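You operate a simulated robot arm through the tools that you are given. There is no shell and no other tool.

You are at the controls of a simulated robot arm. One attempt, no reset.

Task
Drain the filter bowl of pump 2 into the drain jar.
Fine: empty the jar into the drain tub; bowl drain knob shut, jar back where it stood. Set down upright: drain jar.

Only the result counts: the job must be done as asked and must still hold three seconds after the hand-in. Knocking over, shifting, dropping, spilling or breaking anything else fails it.

Robot
A 7-joint arm with a fingered hand, fixed in place. Base frame: the origin is at the foot of the arm, x ahead of it, y to its left, z up; the work surface is at about z = 715. Units: mm, degrees, N and s.
With the tool pointing down near the work surface it reaches from about 260 to 800 mm from the base axis. Its first joint turns from -115.0 to 115.0 degrees. Payload 5 kg.
The tool frame sits at the grasp point between the pads (the TCP): z along the fingers, y along the line on which they close. The tips reach 32 mm beyond it. Largest opening 160 mm; the body of the gripper starts 89 mm behind the TCP. The gripper is a hand of 4 fingers: y runs from the thumb to the fingers, the wrist lies at [0, 0, -267] in the tool frame, and closing takes about 1.5 s.
Orientation is that of the tool frame in the base frame, as a unit quaternion [x, y, z, w]. With the fingers straight down and closing along the base's y, the tool's x points along the base's -x, its y along +y and its z along -z.

Tools
- The arm moves only by the tool arm_command. Its argument "targets" is a list of rows, each a list of 2 entries, a list of its own where there are three numbers: the turn, a rotation vector about the tool's x, y, z in units of 120 degrees (1.0 is 120 degrees), then the shift along the tool's x, y, z in units of 200 mm (1.0 is 200 mm). In form: [[[wx, wy, wz], [x, y, z]], ...]. A call has 1 to 20 rows; each row is the pose to reach, as a shift and turn from the pose commanded when the call began, along the tool's axes at that moment. "jaw" is the opening, from 0 (shut) to 1 (fully open), set as the call begins (left out, the last holds). A call with a number of a shift or a turn outside -1 to 1 is refused whole. Each row takes 0.2 s and may step no farther than 50 mm and 8.6 degrees from the row before; otherwise, or with a gripper value out of range, the whole call is refused. Where a pose cannot be reached the arm comes as near as it can. A force on the tool above 40 N (or 10 N above the force at the start of the call, whichever is more), or a blocked arm, ends the call early, and 0.2 s more pass. Each finger travels about 108 mm/s and halts on what it meets, pressing with about 24 N; the grip force reading is that of the motor and also rises with nothing between the fingers. The clock runs only during rows and for 0.2 s after the last one: add rows that repeat a pose to give the fingers time. It gives the time, the measured TCP pose, the force on the tool (base axes), the opening and the grip force at its end, in the units of the frame above (readings bear some noise), with the torque about the TCP (base axes, N m) and any sound that the robot's microphone picked up, and new pictures: "views" is both (left out), scene, wrist or none.
- Cameras (640 x 400 px; columns grow to the right, rows downward): "scene" is fixed at [49.8, 500.8, 1543.5]; the picture's right is [-0.49, -0.87, 0.00], its down [-0.44, 0.24, -0.87] and it looks along [0.76, -0.42, -0.50] (base axes); focal length 269 px, centre (320, 200). "wrist" rides on the gripper at [80, -4, -114] in the tool frame; the picture's right is [0.05, 1.00, 0.00], its down [-0.82, 0.04, -0.58] and it looks along [-0.58, 0.03, 0.82] (tool axes); focal length 265 px, centre (320, 200). There is no depth. A picture from a camera that has moved, and an enlarged one, comes with that camera's place and axes in the base frame and with its lens.
- raise_lower(by): slides the trunk up (or, below 0, down) by that many mm; the arm rides with it, the base frame stays. It gives what a move gives, with no picture.
- move_fingers(finger1, finger2, finger3, thumb_bend): sets how far each is bent, from 0 (flat) to 1 (curled in); at 0.3 the hand is open as for a grip, at 0.7 the pads meet at the TCP. One left out holds its place. A second passes; each finger stops where it meets its share of the squeeze, and holds until it gets a number again. A gripper value or a shape takes the hand back. It gives what a move gives, with no picture; readings hold the bend of each and the force on the fingers (four entries, about 0 where the hand has none), thumb and palm.
- hand_shape(shape): the hand has 4 fingers and takes this shape, open, in about a second: jaw (thumb against the fingers, like two jaws); tri (thumb and two fingers); tip (a fingertip pinch); poke (one finger out to press); point (the index stretched); flat (the hand flat); cup (the hand cupped); fist (a fist). The gripper value then closes the fingers along that shape, each until it touches; the sizes above hold for jaw. It gives what a move gives, with no picture.
- zoom(camera, box): a new picture of the part [left, top, right, bottom] of that camera's present view, enlarged. It takes no simulated time.
- sign_off(): hands the job in; it is judged then, once.

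Nothing tells you positions but the pictures and the camera data. Unless the task says otherwise, let go and move clear before handing in.

The tools are called after "Request:" by a JSON object that holds its "api" and its "payload". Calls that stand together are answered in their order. arm_command: Moves the arm, as the interface text tells. Its arguments: {"type":"object","properties":{"targets":{"type":"array"},"jaw":{"type":"number"},"views":{"type":"string","enum":["both","scene","wrist","none"]}},"required":["targets"]} The other tools are called the same way: raise_lower (by) slides the trunk up or down; hand_shape (shape) gives the hand a shape; move_fingers (finger1, finger2, finger3, thumb_bend) moves the fingers one by one; zoom (camera, box) takes an enlarged picture of a part of a camera's view; sign_off () hands the job in.

At the start:

```text
time_s: 0.0
ee_pos: [474.0, 82.5, 1374.3]
tool_rot: [0.0, 1.0, 0.0, 0.0]
ft_force: [-0.5, -0.2, 0.2]
ft_torque: [0.01, 0.01, -0.01]
grip_width: 160.0
grip_force: 0.1
shape: jaw
bend: [0.3, 0.3, 0.3, 0.3]
finger forces: [0.0, 0.1, 0.0, 0.1, 0.1, 0.1]
trunk travel left (down, up): [-875.0, 115.0]
```

scene: 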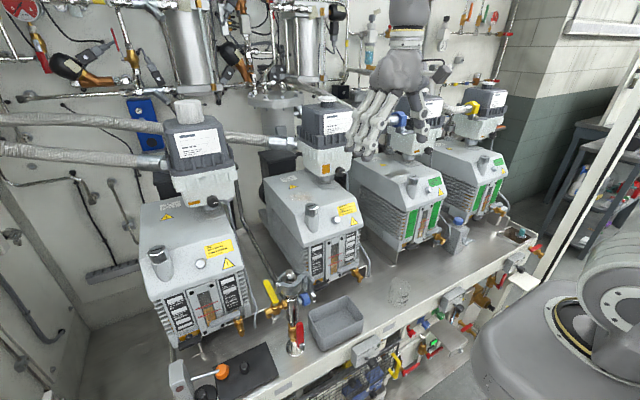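
wrist: 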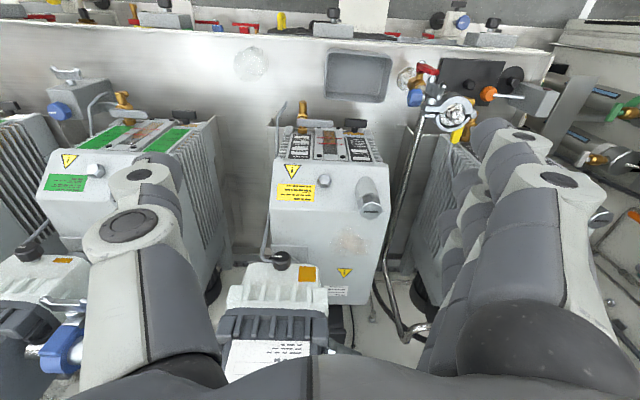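

I see a row of four vacuum pumps on a bench, a grey tub, what looks like a glass jar, and a small filter/valve assembly near the tub. I'll enlarge parts of the scene before I move anything.

Request:
{"api": "zoom", "payload": {"camera": "scene", "box": [240, 250, 400, 360]}}

Request:
{"api": "zoom", "payload": {"camera": "scene", "box": [350, 220, 510, 330]}}

Request:
{"api": "zoom", "payload": {"camera": "scene", "box": [140, 290, 300, 400]}}

Request:
{"api": "zoom", "payload": {"camera": "scene", "box": [400, 190, 560, 300]}}

Request:
{"api": "zoom", "payload": {"camera": "wrist", "box": [220, 30, 540, 230]}}

```text
3.64 times, centred on (320, 305) of scene
camera zoom: at [49.8, 500.8, 1543.5], right [-0.49, -0.87, 0.0], down [-0.44, 0.24, -0.87], along [0.76, -0.42, -0.5], focal length 980 px, centre (320, -182)
```

zoom: 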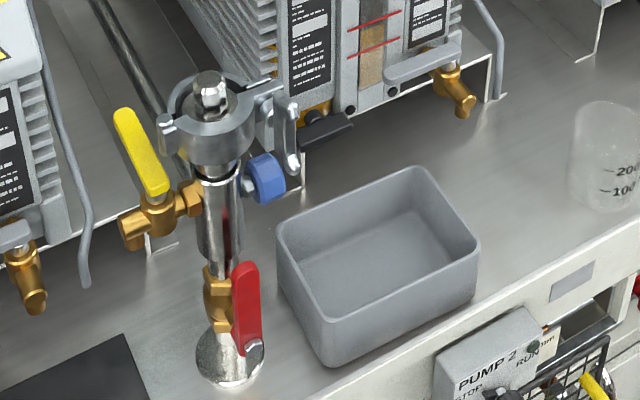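

```text
3.64 times, centred on (430, 275) of scene
camera zoom: at [49.8, 500.8, 1543.5], right [-0.49, -0.87, 0.0], down [-0.44, 0.24, -0.87], along [0.76, -0.42, -0.5], focal length 980 px, centre (-80, -73)
```

zoom: 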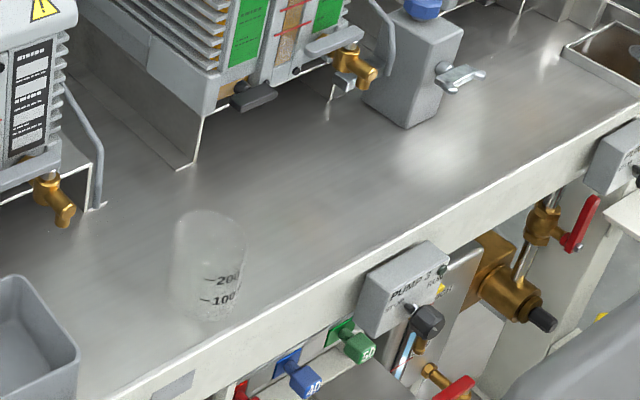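

```text
3.64 times, centred on (220, 345) of scene
camera zoom: at [49.8, 500.8, 1543.5], right [-0.49, -0.87, 0.0], down [-0.44, 0.24, -0.87], along [0.76, -0.42, -0.5], focal length 980 px, centre (684, -327)
```

zoom: 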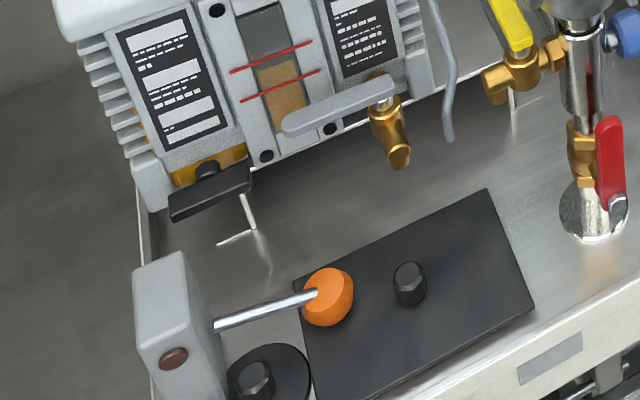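

```text
3.64 times, centred on (480, 245) of scene
camera zoom: at [49.8, 500.8, 1543.5], right [-0.49, -0.87, 0.0], down [-0.44, 0.24, -0.87], along [0.76, -0.42, -0.5], focal length 980 px, centre (-262, 36)
```

zoom: 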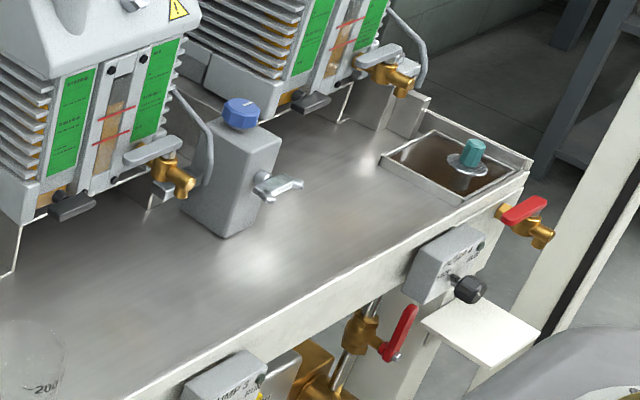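

```text
2.00 times, centred on (380, 130) of wrist
camera zoom: at [394.2, 78.7, 1488.8], right [-0.05, 1.0, 0.0], down [0.82, 0.04, 0.58], along [0.58, 0.03, -0.82], focal length 531 px, centre (200, 340)
```

zoom: 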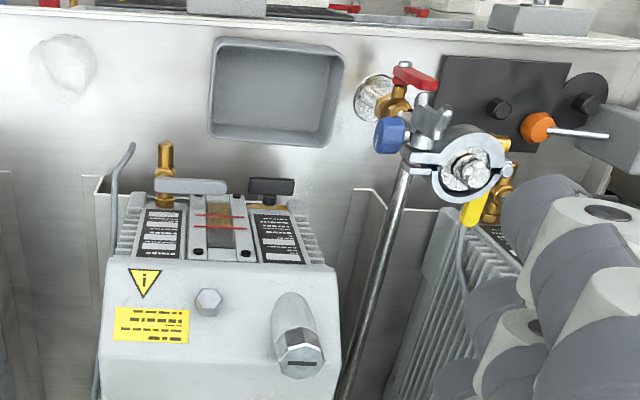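

The label boxes show that pump 2 is the second pump from the left. I'll look for its filter bowl and drain knob next.

Request:
{"api": "zoom", "payload": {"camera": "scene", "box": [250, 80, 410, 190]}}

Request:
{"api": "zoom", "payload": {"camera": "scene", "box": [240, 170, 400, 280]}}

Request:
{"api": "zoom", "payload": {"camera": "scene", "box": [120, 90, 280, 200]}}

Request:
{"api": "zoom", "payload": {"camera": "scene", "box": [380, 70, 540, 180]}}

Request:
{"api": "zoom", "payload": {"camera": "wrist", "box": [200, 200, 420, 380]}}

Request:
{"api": "zoom", "payload": {"camera": "scene", "box": [200, 0, 360, 110]}}

Request:
{"api": "zoom", "payload": {"camera": "scene", "box": [340, 0, 520, 110]}}

Request:
{"api": "zoom", "payload": {"camera": "scene", "box": [330, 270, 530, 400]}}

```text
3.64 times, centred on (330, 135) of scene
camera zoom: at [49.8, 500.8, 1543.5], right [-0.49, -0.87, 0.0], down [-0.44, 0.24, -0.87], along [0.76, -0.42, -0.5], focal length 980 px, centre (284, 436)
```

zoom: 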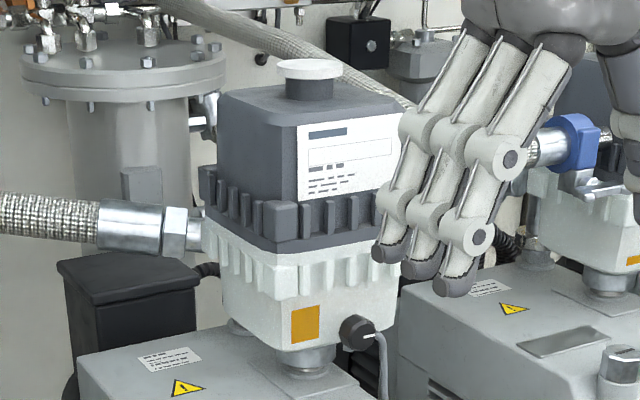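

```text
3.64 times, centred on (320, 225) of scene
camera zoom: at [49.8, 500.8, 1543.5], right [-0.49, -0.87, 0.0], down [-0.44, 0.24, -0.87], along [0.76, -0.42, -0.5], focal length 980 px, centre (320, 109)
```

zoom: 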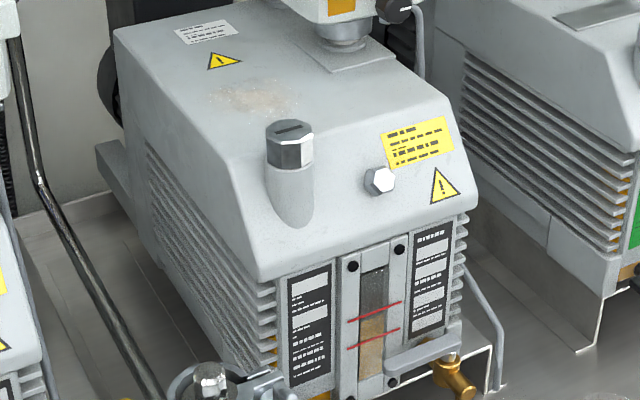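

```text
3.64 times, centred on (200, 145) of scene
camera zoom: at [49.8, 500.8, 1543.5], right [-0.49, -0.87, 0.0], down [-0.44, 0.24, -0.87], along [0.76, -0.42, -0.5], focal length 980 px, centre (756, 400)
```

zoom: 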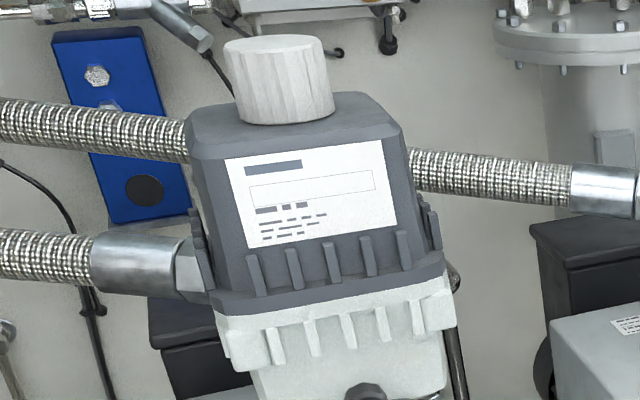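

```text
3.64 times, centred on (460, 125) of scene
camera zoom: at [49.8, 500.8, 1543.5], right [-0.49, -0.87, 0.0], down [-0.44, 0.24, -0.87], along [0.76, -0.42, -0.5], focal length 980 px, centre (-189, 473)
```

zoom: 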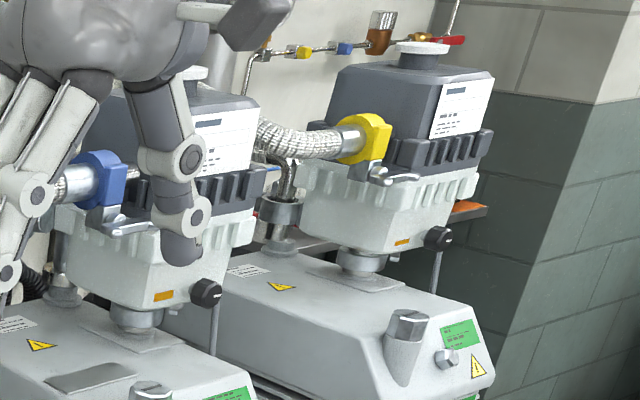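

```text
2.22 times, centred on (310, 290) of wrist
camera zoom: at [394.2, 78.7, 1488.8], right [-0.05, 1.0, 0.0], down [0.82, 0.04, 0.58], along [0.58, 0.03, -0.82], focal length 590 px, centre (342, 0)
```

zoom: 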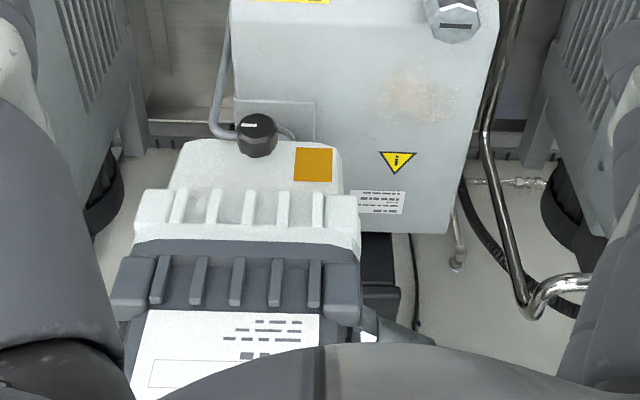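

```text
3.64 times, centred on (280, 55) of scene
camera zoom: at [49.8, 500.8, 1543.5], right [-0.49, -0.87, 0.0], down [-0.44, 0.24, -0.87], along [0.76, -0.42, -0.5], focal length 980 px, centre (466, 727)
```

zoom: 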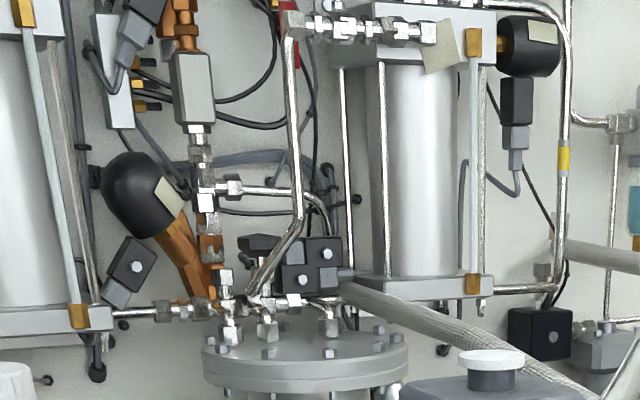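

```text
3.56 times, centred on (430, 55) of scene
camera zoom: at [49.8, 500.8, 1543.5], right [-0.49, -0.87, 0.0], down [-0.44, 0.24, -0.87], along [0.76, -0.42, -0.5], focal length 958 px, centre (-71, 716)
```

zoom: 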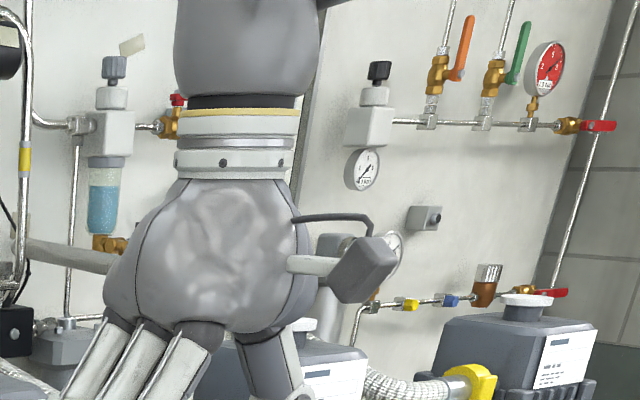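

```text
3.08 times, centred on (430, 335) of scene
camera zoom: at [49.8, 500.8, 1543.5], right [-0.49, -0.87, 0.0], down [-0.44, 0.24, -0.87], along [0.76, -0.42, -0.5], focal length 829 px, centre (-18, -215)
```

zoom: 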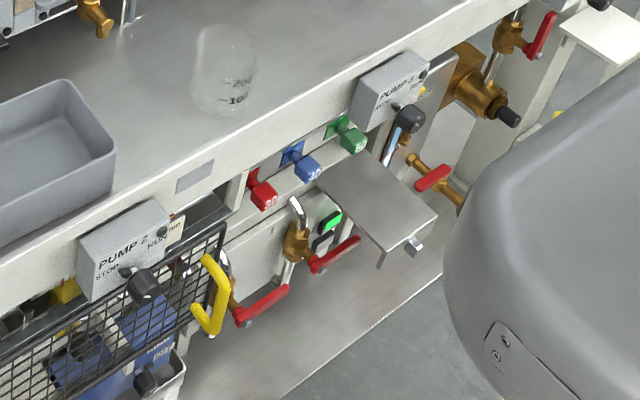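

I take the black knob on pump 2's white filter body to be the drain knob, at about (748, 30, 1173). Its grey drain tube seems to end near (579, 2, 825). The jar stands near (490, -82) and the tub near (520, 178). I'll lower the hand in front of pump 2 for a closer look.

Request:
{"api": "arm_command", "payload": {"targets": [[[0, 0, 0], [0.08, -0.09, 0.18]], [[0, 0, 0], [0.16, -0.18, 0.36]], [[0, 0, 0], [0.24, -0.27, 0.54]], [[0, 0, 0], [0.32, -0.36, 0.72]], [[0, 0, 0], [0.37, -0.41, 0.9]], [[0, 0, 0], [0.37, -0.41, 1.0]]]}}

```text
time_s: 1.4
ee_pos: [403.2, 0.1, 1174.0]
tool_rot: [0.001, 1.0, 0.0, 0.0]
ft_force: [0.5, 0.1, 0.2]
ft_torque: [-0.02, -0.01, 0.01]
grip_width: 160.2
grip_force: 0.0
shape: jaw
bend: [0.3, 0.3, 0.3, 0.3]
finger forces: [0.0, 0.0, 0.1, 0.1, 0.0, 0.0]
trunk travel left (down, up): [-875.0, 115.0]
camera wrist: at [322.2, -4.1, 1287.8], right [-0.05, 1.0, 0.0], down [0.82, 0.04, 0.58], along [0.58, 0.03, -0.82], focal length 265 px, centre (320, 200)
```

scene: 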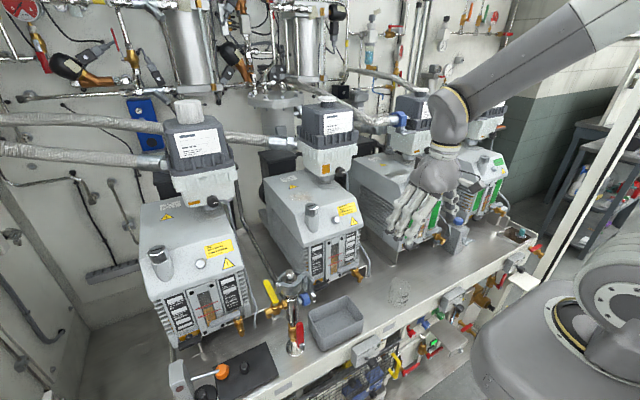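
wrist: 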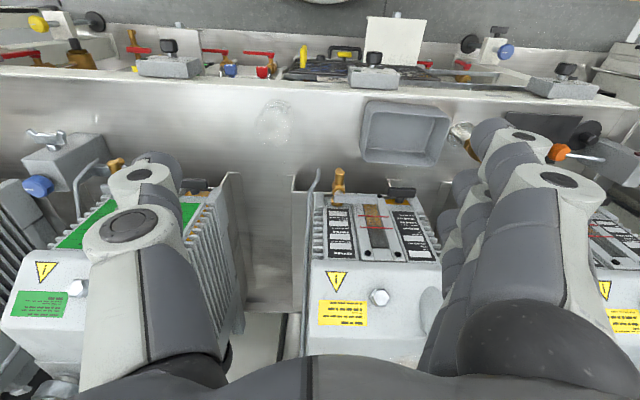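

Request:
{"api": "zoom", "payload": {"camera": "wrist", "box": [240, 80, 460, 220]}}

Request:
{"api": "zoom", "payload": {"camera": "scene", "box": [300, 220, 430, 310]}}

Request:
{"api": "zoom", "payload": {"camera": "scene", "box": [310, 140, 390, 200]}}

```text
2.86 times, centred on (350, 150) of wrist
camera zoom: at [322.2, -4.1, 1287.8], right [-0.05, 1.0, 0.0], down [0.82, 0.04, 0.58], along [0.58, 0.03, -0.82], focal length 758 px, centre (234, 343)
```

zoom: 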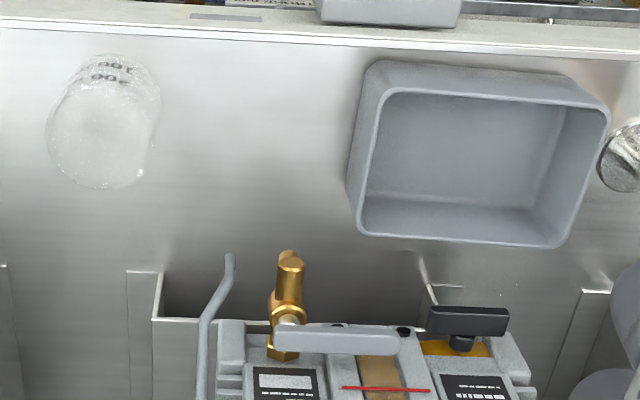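

```text
4.44 times, centred on (365, 265) of scene
camera zoom: at [49.8, 500.8, 1543.5], right [-0.49, -0.87, 0.0], down [-0.44, 0.24, -0.87], along [0.76, -0.42, -0.5], focal length 1197 px, centre (120, -89)
```

zoom: 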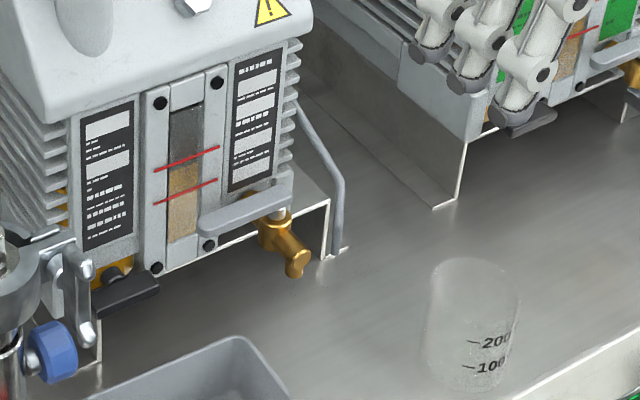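

```text
6.67 times, centred on (350, 170) of scene
camera zoom: at [49.8, 500.8, 1543.5], right [-0.49, -0.87, 0.0], down [-0.44, 0.24, -0.87], along [0.76, -0.42, -0.5], focal length 1796 px, centre (120, 400)
```

zoom: 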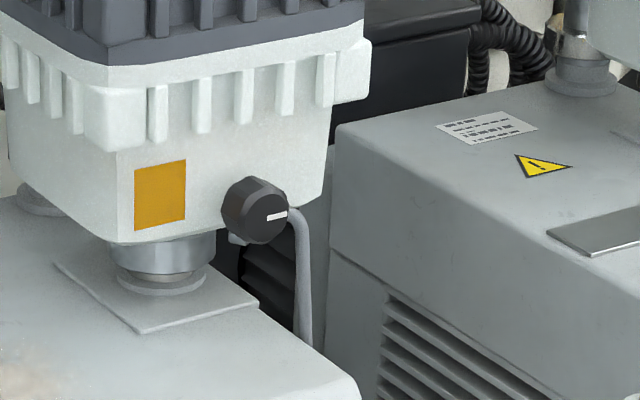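

The drain tube ends at about (568, 6, 833), and the jar is roughly 76 mm wide and 85 mm tall. I'll have to hold it from the front at a slant so the hand stays clear of the tube. First I'll roll the hand half a turn so the camera ends up on top.

Request:
{"api": "arm_command", "payload": {"targets": [[[0, 0, 0.068], [0, 0, 0]], [[0, 0, 0.136], [0, 0, 0]], [[0, 0, 0.204], [0, 0, 0]], [[0, 0, 0.272], [0, 0, 0]], [[0, 0, 0.34], [0, 0, 0]], [[0, 0, 0.408], [0, 0, 0]], [[0, 0, 0.476], [0, 0, 0]], [[0, 0, 0.544], [0, 0, 0]], [[0, 0, 0.612], [0, 0, 0]], [[0, 0, 0.68], [0, 0, 0]], [[0, 0, 0.75], [0, 0, 0]]]}}

```text
time_s: 3.8
ee_pos: [401.2, 1.2, 1173.8]
tool_rot: [0.708, 0.706, 0.001, 0.0]
ft_force: [0.0, -0.5, -1.4]
ft_torque: [0.0, 0.01, 0.02]
grip_width: 159.8
grip_force: 0.1
shape: jaw
bend: [0.3, 0.3, 0.3, 0.3]
finger forces: [0.0, 0.0, 0.0, 0.0, 0.0, 0.0]
trunk travel left (down, up): [-875.0, 115.0]
camera wrist: at [396.8, 81.0, 1288.8], right [1.0, 0.05, 0.0], down [0.04, -0.82, 0.58], along [0.03, -0.58, -0.82], focal length 265 px, centre (320, 200)
```

scene: 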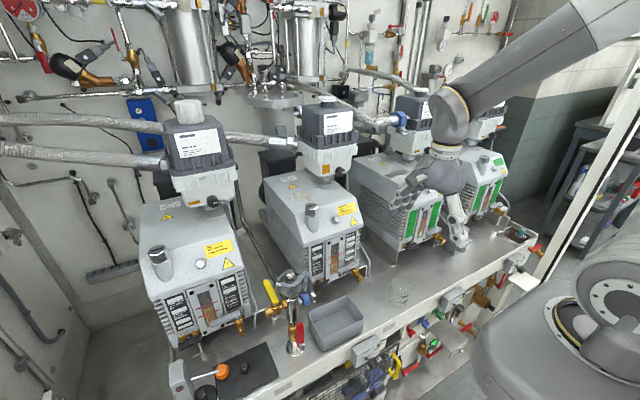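
wrist: 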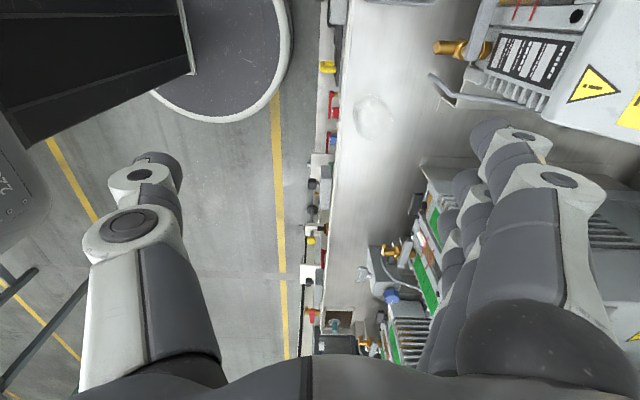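

The roll went cleanly, so I'll do the other quarter turn and check that joint 7 can reach it.

Request:
{"api": "arm_command", "payload": {"targets": [[[0, 0, 0.068], [0, 0, 0]], [[0, 0, 0.136], [0, 0, 0]], [[0, 0, 0.204], [0, 0, 0]], [[0, 0, 0.272], [0, 0, 0]], [[0, 0, 0.34], [0, 0, 0]], [[0, 0, 0.408], [0, 0, 0]], [[0, 0, 0.476], [0, 0, 0]], [[0, 0, 0.544], [0, 0, 0]], [[0, 0, 0.612], [0, 0, 0]], [[0, 0, 0.68], [0, 0, 0]], [[0, 0, 0.75], [0, 0, 0]]]}}

```text
time_s: 6.2
ee_pos: [401.6, -0.1, 1174.7]
tool_rot: [1.0, -0.002, 0.0, 0.0]
ft_force: [-0.5, 0.2, 1.2]
ft_torque: [0.01, 0.0, -0.01]
grip_width: 159.7
grip_force: 0.1
shape: jaw
bend: [0.3, 0.3, 0.3, 0.3]
finger forces: [0.0, 0.1, 0.1, 0.1, 0.0, 0.1]
trunk travel left (down, up): [-875.0, 115.0]
camera wrist: at [481.3, 4.7, 1288.3], right [0.05, -1.0, 0.0], down [-0.82, -0.04, 0.58], along [-0.58, -0.03, -0.82], focal length 265 px, centre (320, 200)
```

scene: 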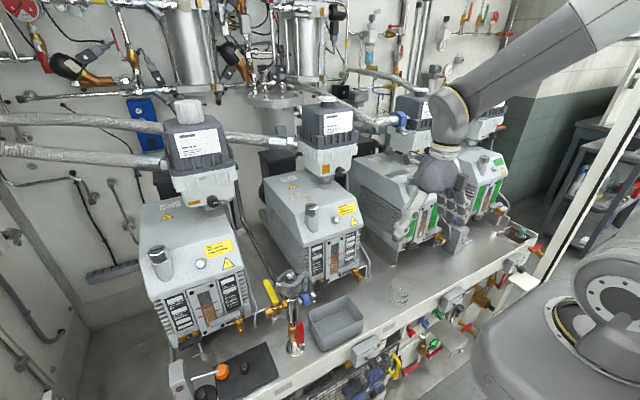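
wrist: 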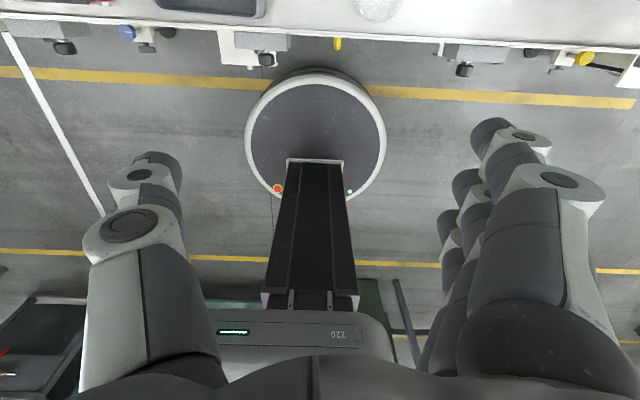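

There was no obstruction and the camera now faces the robot column. Next I'll pitch the hand forward 60 degrees while moving it a bit ahead, so it points forward and down.

Request:
{"api": "arm_command", "payload": {"targets": [[[0, 0.0625, 0], [0.06, 0, 0]], [[0, 0.125, 0], [0.12, 0, 0]], [[0, 0.1875, 0], [0.18, 0, 0]], [[0, 0.25, 0], [0.24, 0, 0]], [[0, 0.3125, 0], [0.3, 0, 0]], [[0, 0.375, 0], [0.36, 0, 0]], [[0, 0.4375, 0], [0.42, 0, 0]], [[0, 0.5, 0], [0.48, 0, 0]]]}}

```text
time_s: 8.0
ee_pos: [583.3, -0.3, 1199.8]
tool_rot: [0.866, -0.001, 0.499, -0.001]
ft_force: [0.2, -0.7, -1.2]
ft_torque: [0.03, 0.02, 0.03]
grip_width: 160.0
grip_force: 0.0
shape: jaw
bend: [0.3, 0.3, 0.3, 0.3]
finger forces: [0.1, 0.0, 0.0, 0.0, 0.0, 0.0]
out of reach, approached as far as the arm can: row 4, 5, 6, 7, 8
trunk travel left (down, up): [-875.0, 115.0]
camera wrist: at [525.3, 3.9, 1327.2], right [0.02, -1.0, 0.04], down [-0.91, -0.04, -0.42], along [0.42, -0.03, -0.91], focal length 265 px, centre (320, 200)
```

scene: 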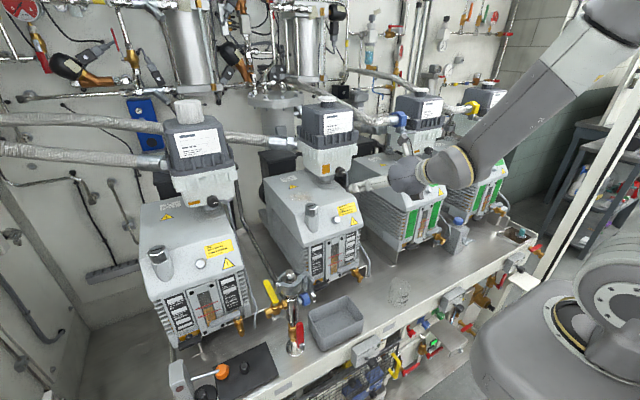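
wrist: 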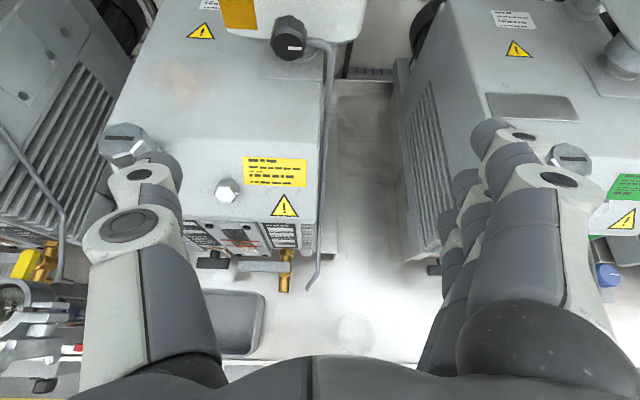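

The orientation was reached, but the wrist can't come that close to the column at this height. I'll descend and pull back towards the jar, keeping this tilt.

Request:
{"api": "arm_command", "payload": {"targets": [[[0, 0, 0], [-0.16, 0.04, 0.023]], [[0, 0, 0], [-0.32, 0.08, 0.046]], [[0, 0, 0], [-0.48, 0.12, 0.069]], [[0, 0, 0], [-0.64, 0.16, 0.092]], [[0, 0, 0], [-0.8, 0.2, 0.115]]]}}

```text
time_s: 9.2
ee_pos: [569.2, -49.8, 1034.5]
tool_rot: [0.866, -0.001, 0.5, 0.0]
ft_force: [0.1, -0.3, 0.7]
ft_torque: [0.02, 0.01, 0.03]
grip_width: 160.1
grip_force: 0.0
shape: jaw
bend: [0.3, 0.3, 0.3, 0.3]
finger forces: [0.0, 0.0, 0.0, 0.0, 0.0, 0.0]
out of reach, approached as far as the arm can: row 1, 2, 3, 4, 5
trunk travel left (down, up): [-875.0, 115.0]
camera wrist: at [511.8, -45.6, 1161.4], right [0.03, -1.0, 0.04], down [-0.91, -0.04, -0.42], along [0.42, -0.03, -0.91], focal length 265 px, centre (320, 200)
```

scene: 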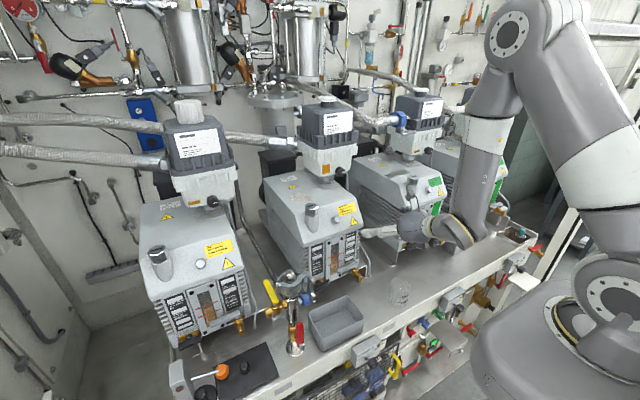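
wrist: 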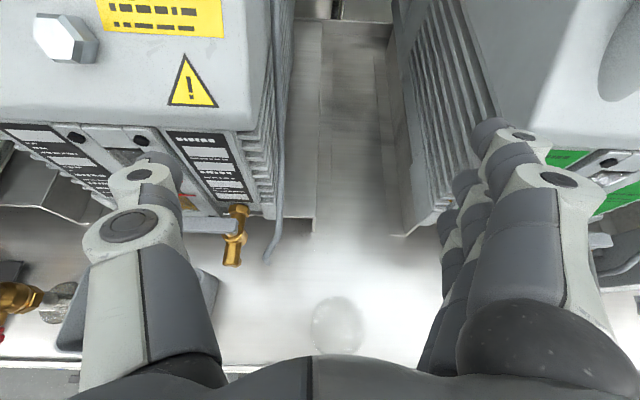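

The shoulder is near z = 1220 and the wrist can't get closer to it than about 280 mm, so a lower pose should be reachable. I'll take a small step back, down and to the right, well clear of the tube, to learn how the arm references its pose.

Request:
{"api": "arm_command", "payload": {"targets": [[[0, 0, 0], [-0.14, 0.12, -0.036]], [[0, 0, 0], [-0.273, 0.25, -0.073]]], "views": "none"}}

```text
time_s: 9.8
ee_pos: [536.2, -101.2, 991.8]
tool_rot: [0.866, 0.0, 0.5, -0.001]
ft_force: [-0.6, -0.6, -0.3]
ft_torque: [-0.01, -0.02, 0.0]
grip_width: 159.8
grip_force: 0.0
shape: jaw
bend: [0.3, 0.3, 0.3, 0.3]
finger forces: [0.1, 0.0, 0.0, 0.0, 0.0, 0.0]
out of reach, approached as far as the arm can: row 1, 2
trunk travel left (down, up): [-875.0, 115.0]
```

The reference is the pose actually reached, which is good. I'll refine the jar's position from this closer viewpoint.

Request:
{"api": "zoom", "payload": {"camera": "wrist", "box": [180, 200, 440, 380]}}

Request:
{"api": "zoom", "payload": {"camera": "scene", "box": [370, 260, 430, 320]}}

```text
2.22 times, centred on (310, 290) of wrist
camera zoom: at [476.5, -96.7, 1119.1], right [0.03, -1.0, 0.04], down [-0.91, -0.04, -0.42], along [0.42, -0.03, -0.91], focal length 590 px, centre (342, 0)
```

zoom: 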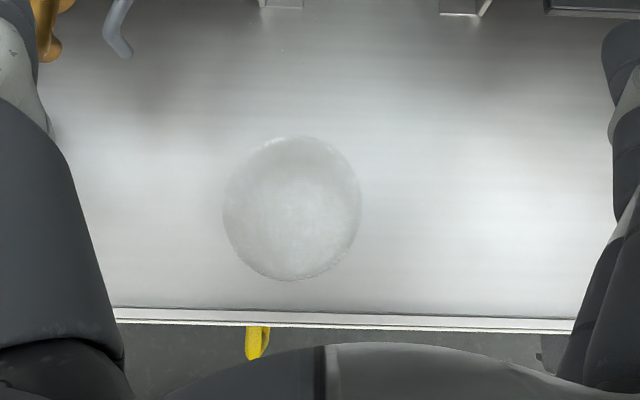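

```text
6.67 times, centred on (400, 290) of scene
camera zoom: at [49.8, 500.8, 1543.5], right [-0.49, -0.87, 0.0], down [-0.44, 0.24, -0.87], along [0.76, -0.42, -0.5], focal length 1796 px, centre (-213, -400)
```

zoom: 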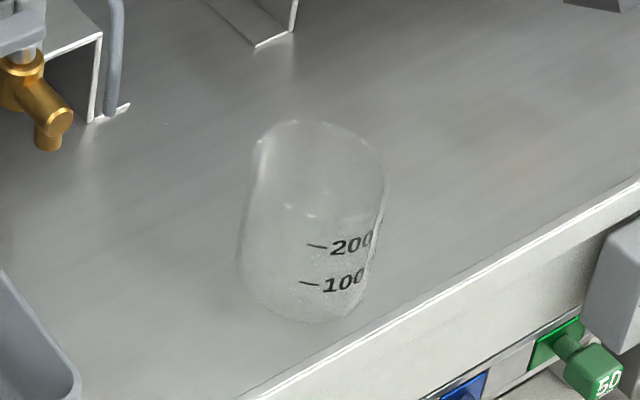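

I now put the jar at about (502, -80), around 70 mm in diameter and 92 mm tall. I'll come down above it with the fingers either side.

Request:
{"api": "arm_command", "payload": {"targets": [[[0, 0, 0], [-0.161, -0.035, 0.028]], [[0, 0, 0], [-0.322, -0.07, 0.056]], [[0, 0, 0], [-0.483, -0.105, 0.083]], [[0, 0, 0], [-0.483, -0.105, 0.083]]]}}

```text
time_s: 10.8
ee_pos: [500.3, -78.2, 899.6]
tool_rot: [0.866, 0.0, 0.501, 0.0]
ft_force: [0.0, 0.5, 0.4]
ft_torque: [-0.02, 0.01, 0.01]
grip_width: 160.1
grip_force: 0.0
shape: jaw
bend: [0.3, 0.3, 0.3, 0.3]
finger forces: [0.0, 0.0, 0.0, 0.0, 0.0, 0.0]
trunk travel left (down, up): [-875.0, 115.0]
camera wrist: at [441.6, -74.6, 1027.1], right [0.03, -1.0, 0.04], down [-0.91, -0.04, -0.42], along [0.42, -0.03, -0.91], focal length 265 px, centre (320, 200)
```

scene: 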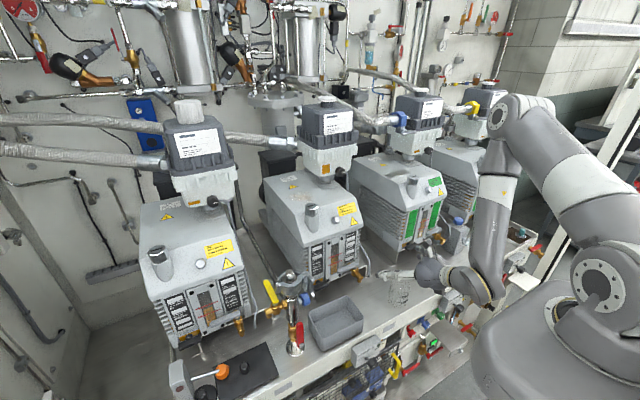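
wrist: 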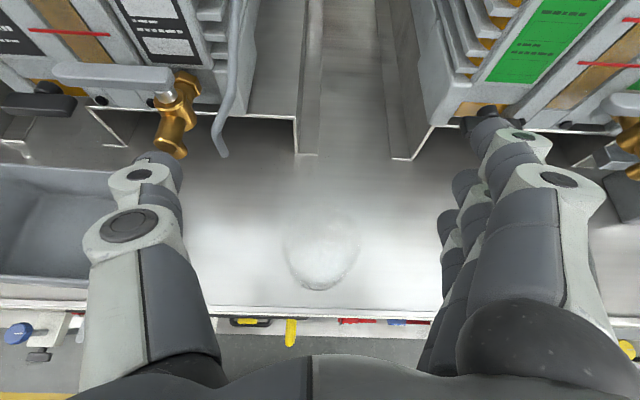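

Request:
{"api": "zoom", "payload": {"camera": "wrist", "box": [230, 180, 410, 310]}}

Request:
{"api": "zoom", "payload": {"camera": "scene", "box": [370, 240, 510, 330]}}

```text
3.08 times, centred on (320, 245) of wrist
camera zoom: at [441.6, -74.6, 1027.1], right [0.03, -1.0, 0.04], down [-0.91, -0.04, -0.42], along [0.42, -0.03, -0.91], focal length 817 px, centre (320, 62)
```

zoom: 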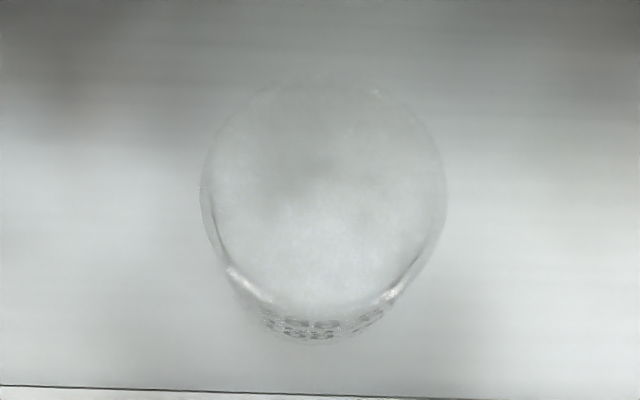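

```text
4.44 times, centred on (440, 285) of scene
camera zoom: at [49.8, 500.8, 1543.5], right [-0.49, -0.87, 0.0], down [-0.44, 0.24, -0.87], along [0.76, -0.42, -0.5], focal length 1197 px, centre (-213, -178)
```

zoom: 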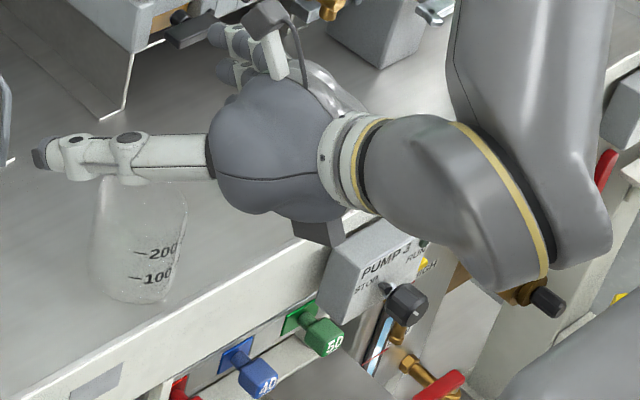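

The jar's rim is at about (505, -84, 808) and the tube tip is near z = 820, so clearance under the tube is tight. I'll flatten the hand another 10 degrees and come lower around the jar.

Request:
{"api": "arm_command", "payload": {"targets": [[[0, 0.042, 0], [-0.11, 0.011, 0.07]], [[0, 0.0833, 0], [-0.22, 0.022, 0.14]], [[0, 0.0833, 0], [-0.324, 0.032, 0.214]], [[0, 0.0833, 0], [-0.324, 0.032, 0.214]]]}}

```text
time_s: 11.8
ee_pos: [505.5, -86.7, 823.1]
tool_rot: [0.819, 0.0, 0.574, 0.0]
ft_force: [0.2, 0.1, 0.7]
ft_torque: [-0.02, -0.01, 0.01]
grip_width: 159.9
grip_force: 0.1
shape: jaw
bend: [0.3, 0.3, 0.3, 0.3]
finger forces: [0.0, 0.0, 0.0, 0.0, 0.1, 0.0]
trunk travel left (down, up): [-875.0, 115.0]
camera wrist: at [424.5, -82.2, 938.1], right [0.02, -1.0, 0.05], down [-0.82, -0.04, -0.57], along [0.57, -0.03, -0.82], focal length 265 px, centre (320, 200)
```

scene: 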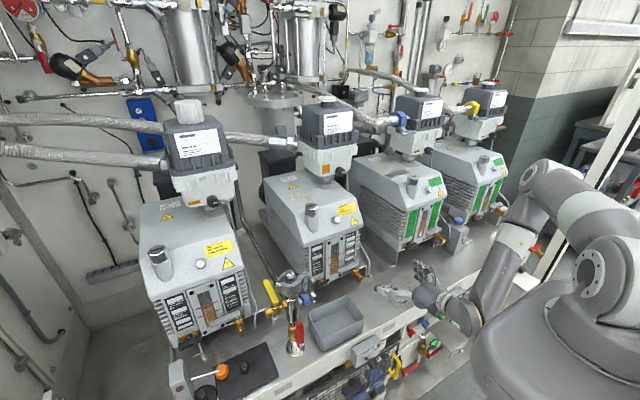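
wrist: 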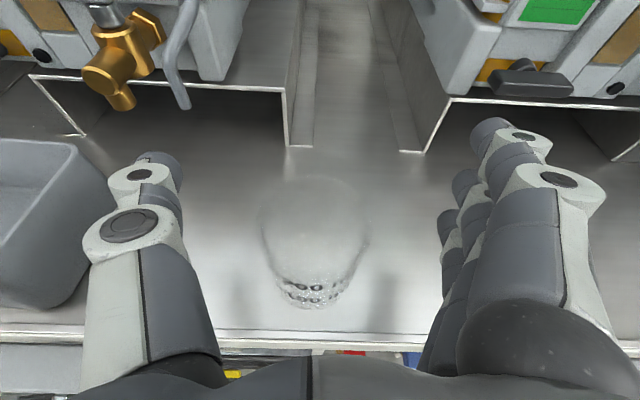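

Request:
{"api": "arm_command", "payload": {"targets": [[[0, 0, 0], [-0.122, -0.008, 0.045]], [[0, 0, 0], [-0.23, -0.008, 0.084]], [[0, 0, 0], [-0.23, -0.008, 0.084]]]}}

Request:
{"api": "zoom", "payload": {"camera": "scene", "box": [360, 240, 500, 340]}}

```text
time_s: 12.6
ee_pos: [504.0, -83.9, 774.7]
tool_rot: [0.819, -0.001, 0.574, 0.001]
ft_force: [-0.1, 1.0, 0.3]
ft_torque: [0.01, 0.01, 0.01]
grip_width: 159.9
grip_force: 0.0
shape: jaw
bend: [0.3, 0.3, 0.3, 0.3]
finger forces: [0.1, 0.0, 0.0, 0.0, 0.1, 0.0]
trunk travel left (down, up): [-875.0, 115.0]
camera wrist: at [423.9, -80.0, 889.0], right [0.02, -1.0, 0.05], down [-0.82, -0.04, -0.57], along [0.57, -0.03, -0.82], focal length 265 px, centre (320, 200)
```

scene: 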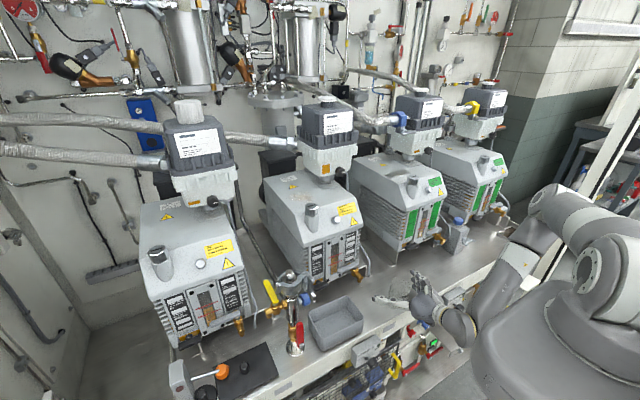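
wrist: 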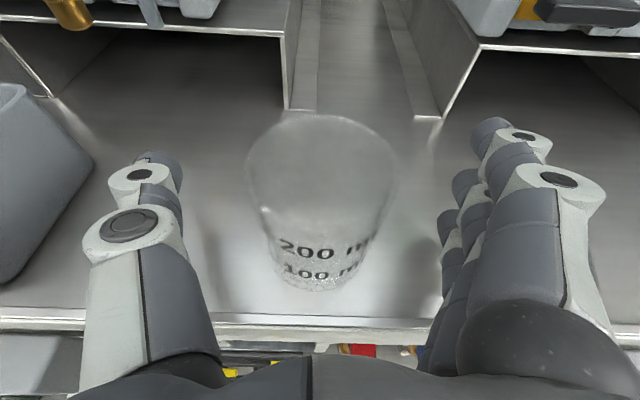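

```text
4.00 times, centred on (430, 290) of scene
camera zoom: at [49.8, 500.8, 1543.5], right [-0.49, -0.87, 0.0], down [-0.44, 0.24, -0.87], along [0.76, -0.42, -0.5], focal length 1078 px, centre (-120, -160)
```

zoom: 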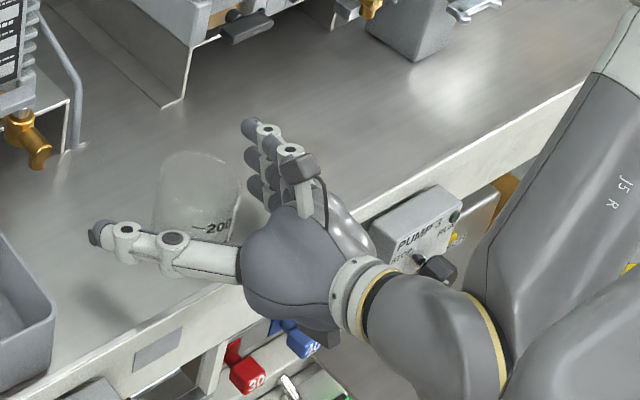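

The hand is straddling the jar and roughly centred on it. I'll close gently.

Request:
{"api": "arm_command", "payload": {"targets": [[[0, 0, 0], [0, 0, 0]], [[0, 0, 0], [0, 0, 0]], [[0, 0, 0], [0, 0, 0]], [[0, 0, 0], [0, 0, 0]], [[0, 0, 0], [0, 0, 0]], [[0, 0, 0], [0, 0, 0]], [[0, 0, 0], [0, 0, 0]], [[0, 0, 0], [0, 0, 0]]], "jaw": 0.25}}

Request:
{"api": "zoom", "payload": {"camera": "scene", "box": [360, 240, 500, 340]}}

```text
time_s: 14.4
ee_pos: [504.7, -84.8, 774.6]
tool_rot: [0.819, 0.0, 0.573, -0.001]
ft_force: [-0.7, 0.6, -0.1]
ft_torque: [0.0, -0.03, -0.02]
grip_width: 56.0
grip_force: 23.9
shape: jaw
bend: [0.73, 0.73, 0.73, 0.72]
finger forces: [7.4, 7.4, 7.3, 0.0, 20.8, 0.0]
trunk travel left (down, up): [-875.0, 115.0]
camera wrist: at [423.8, -80.1, 889.2], right [0.02, -1.0, 0.05], down [-0.82, -0.04, -0.57], along [0.57, -0.03, -0.82], focal length 265 px, centre (320, 200)
```

scene: 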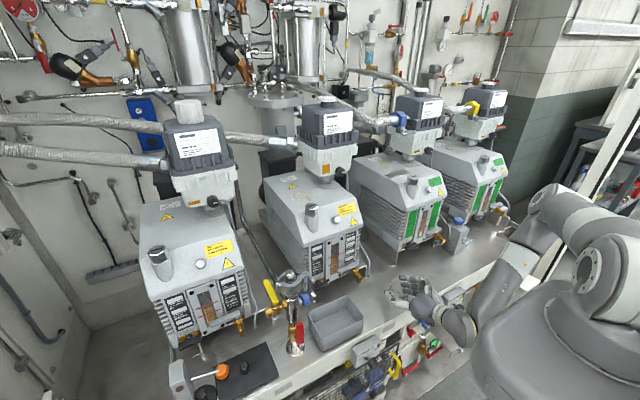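
wrist: 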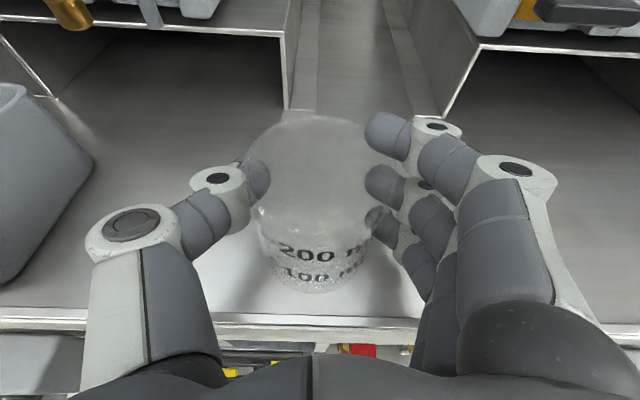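

```text
4.00 times, centred on (430, 290) of scene
camera zoom: at [49.8, 500.8, 1543.5], right [-0.49, -0.87, 0.0], down [-0.44, 0.24, -0.87], along [0.76, -0.42, -0.5], focal length 1078 px, centre (-120, -160)
```

zoom: 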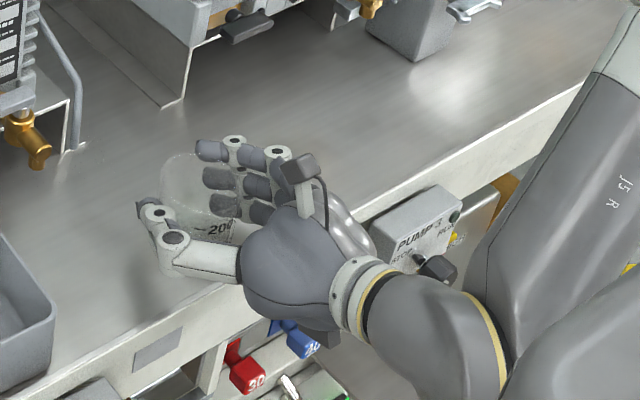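

The jar is gripped without having moved, and the forces are balanced. I'll lift it 5 mm to test the grip.

Request:
{"api": "arm_command", "payload": {"targets": [[[0, 0, 0], [0.0118, 0, -0.0043]], [[0, 0, 0], [0.0235, 0, -0.0086]], [[0, 0, 0], [0.0235, 0, -0.0086]]]}}

Request:
{"api": "zoom", "payload": {"camera": "wrist", "box": [200, 90, 420, 310]}}

```text
time_s: 15.2
ee_pos: [505.1, -84.3, 778.4]
tool_rot: [0.819, 0.0, 0.574, 0.0]
ft_force: [0.1, -0.7, 0.2]
ft_torque: [0.0, 0.02, -0.01]
grip_width: 56.2
grip_force: 23.7
shape: jaw
bend: [0.73, 0.73, 0.73, 0.72]
finger forces: [7.5, 7.4, 7.3, 0.1, 20.9, 0.1]
trunk travel left (down, up): [-875.0, 115.0]
camera wrist: at [424.5, -80.2, 894.1], right [0.02, -1.0, 0.05], down [-0.82, -0.04, -0.57], along [0.57, -0.03, -0.82], focal length 265 px, centre (320, 200)
```

scene: 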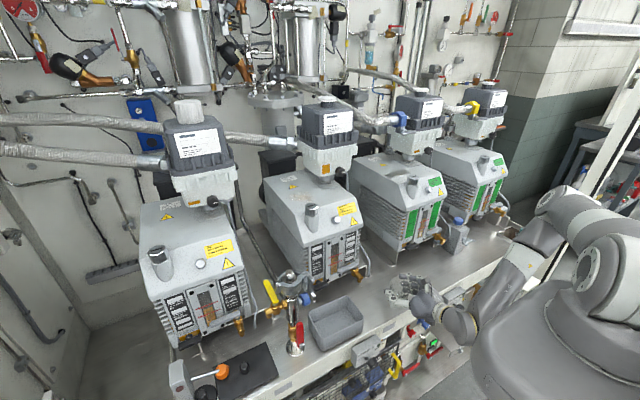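
wrist: 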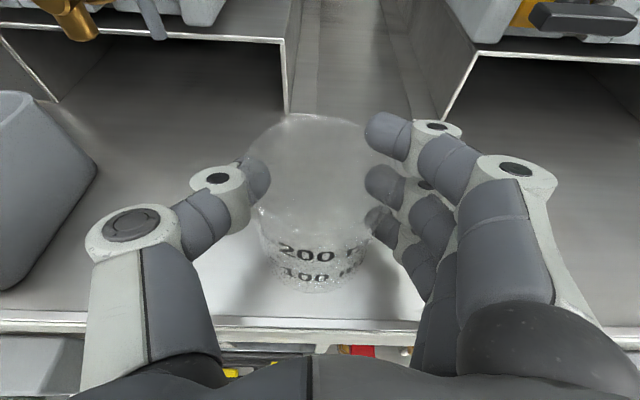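

```text
1.82 times, centred on (310, 200) of wrist
camera zoom: at [424.5, -80.2, 894.1], right [0.02, -1.0, 0.05], down [-0.82, -0.04, -0.57], along [0.57, -0.03, -0.82], focal length 483 px, centre (338, 200)
```

zoom: 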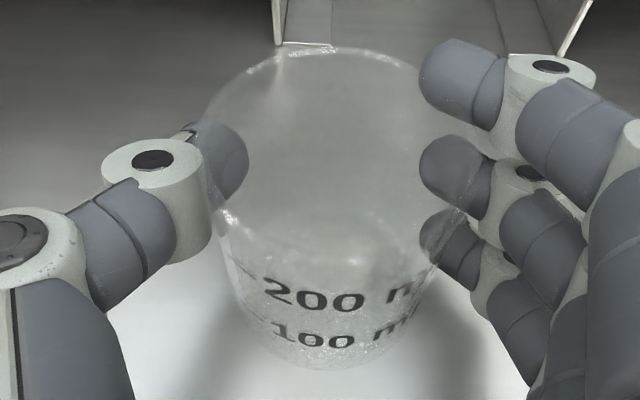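

The jar came up with the hand. I'll carry it across in front of the tube and yaw the hand about 20 degrees so the thumb stays clear of the tub and the brass tap.

Request:
{"api": "arm_command", "payload": {"targets": [[[0.039, 0, -0.0143], [0, -0.105, -0.006]], [[0.0784, 0, -0.0285], [0, -0.21, -0.013]], [[0.1175, 0, -0.0428], [0, -0.315, -0.02]], [[0.1567, 0, -0.057], [0, -0.4225, -0.026]], [[0.1567, 0, -0.057], [0, -0.4225, -0.026]]]}}

Request:
{"api": "zoom", "payload": {"camera": "scene", "box": [300, 230, 440, 330]}}

Request:
{"api": "zoom", "payload": {"camera": "wrist", "box": [160, 0, 420, 180]}}

```text
time_s: 16.4
ee_pos: [499.8, 0.4, 779.5]
tool_rot: [0.807, 0.142, 0.565, -0.099]
ft_force: [0.4, 0.1, -0.8]
ft_torque: [-0.02, -0.03, 0.03]
grip_width: 55.9
grip_force: 24.4
shape: jaw
bend: [0.73, 0.73, 0.73, 0.72]
finger forces: [7.4, 7.5, 7.3, 0.0, 21.0, 0.0]
trunk travel left (down, up): [-875.0, 115.0]
camera wrist: at [423.7, -23.4, 895.4], right [0.36, -0.93, 0.05], down [-0.76, -0.32, -0.57], along [0.55, 0.17, -0.82], focal length 265 px, centre (320, 200)
```

scene: 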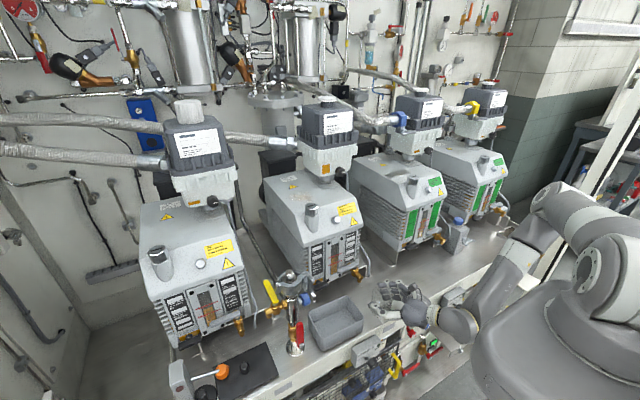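
wrist: 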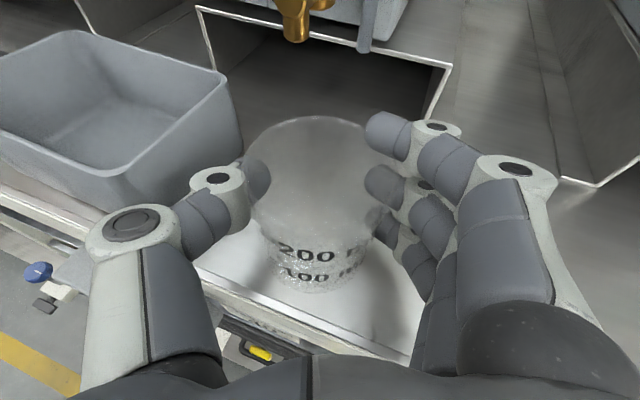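

```text
4.00 times, centred on (370, 280) of scene
camera zoom: at [49.8, 500.8, 1543.5], right [-0.49, -0.87, 0.0], down [-0.44, 0.24, -0.87], along [0.76, -0.42, -0.5], focal length 1078 px, centre (120, -120)
```

zoom: 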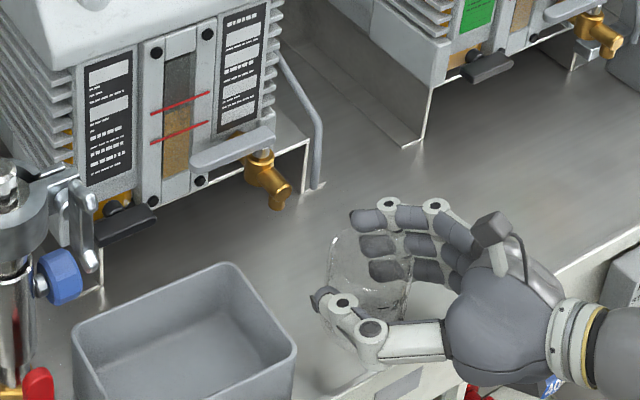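

```text
2.22 times, centred on (290, 90) of wrist
camera zoom: at [423.7, -23.4, 895.4], right [0.36, -0.93, 0.05], down [-0.76, -0.32, -0.57], along [0.55, 0.17, -0.82], focal length 590 px, centre (387, 444)
```

zoom: 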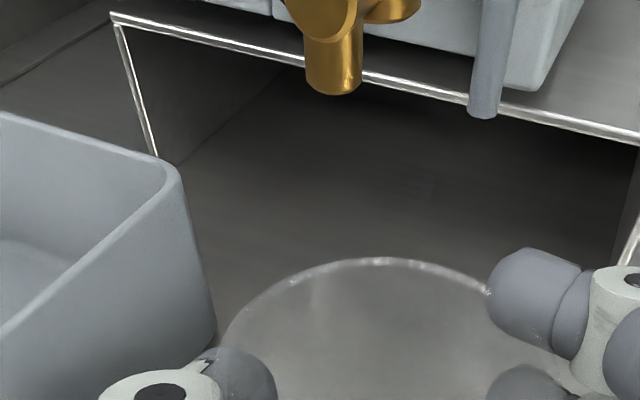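

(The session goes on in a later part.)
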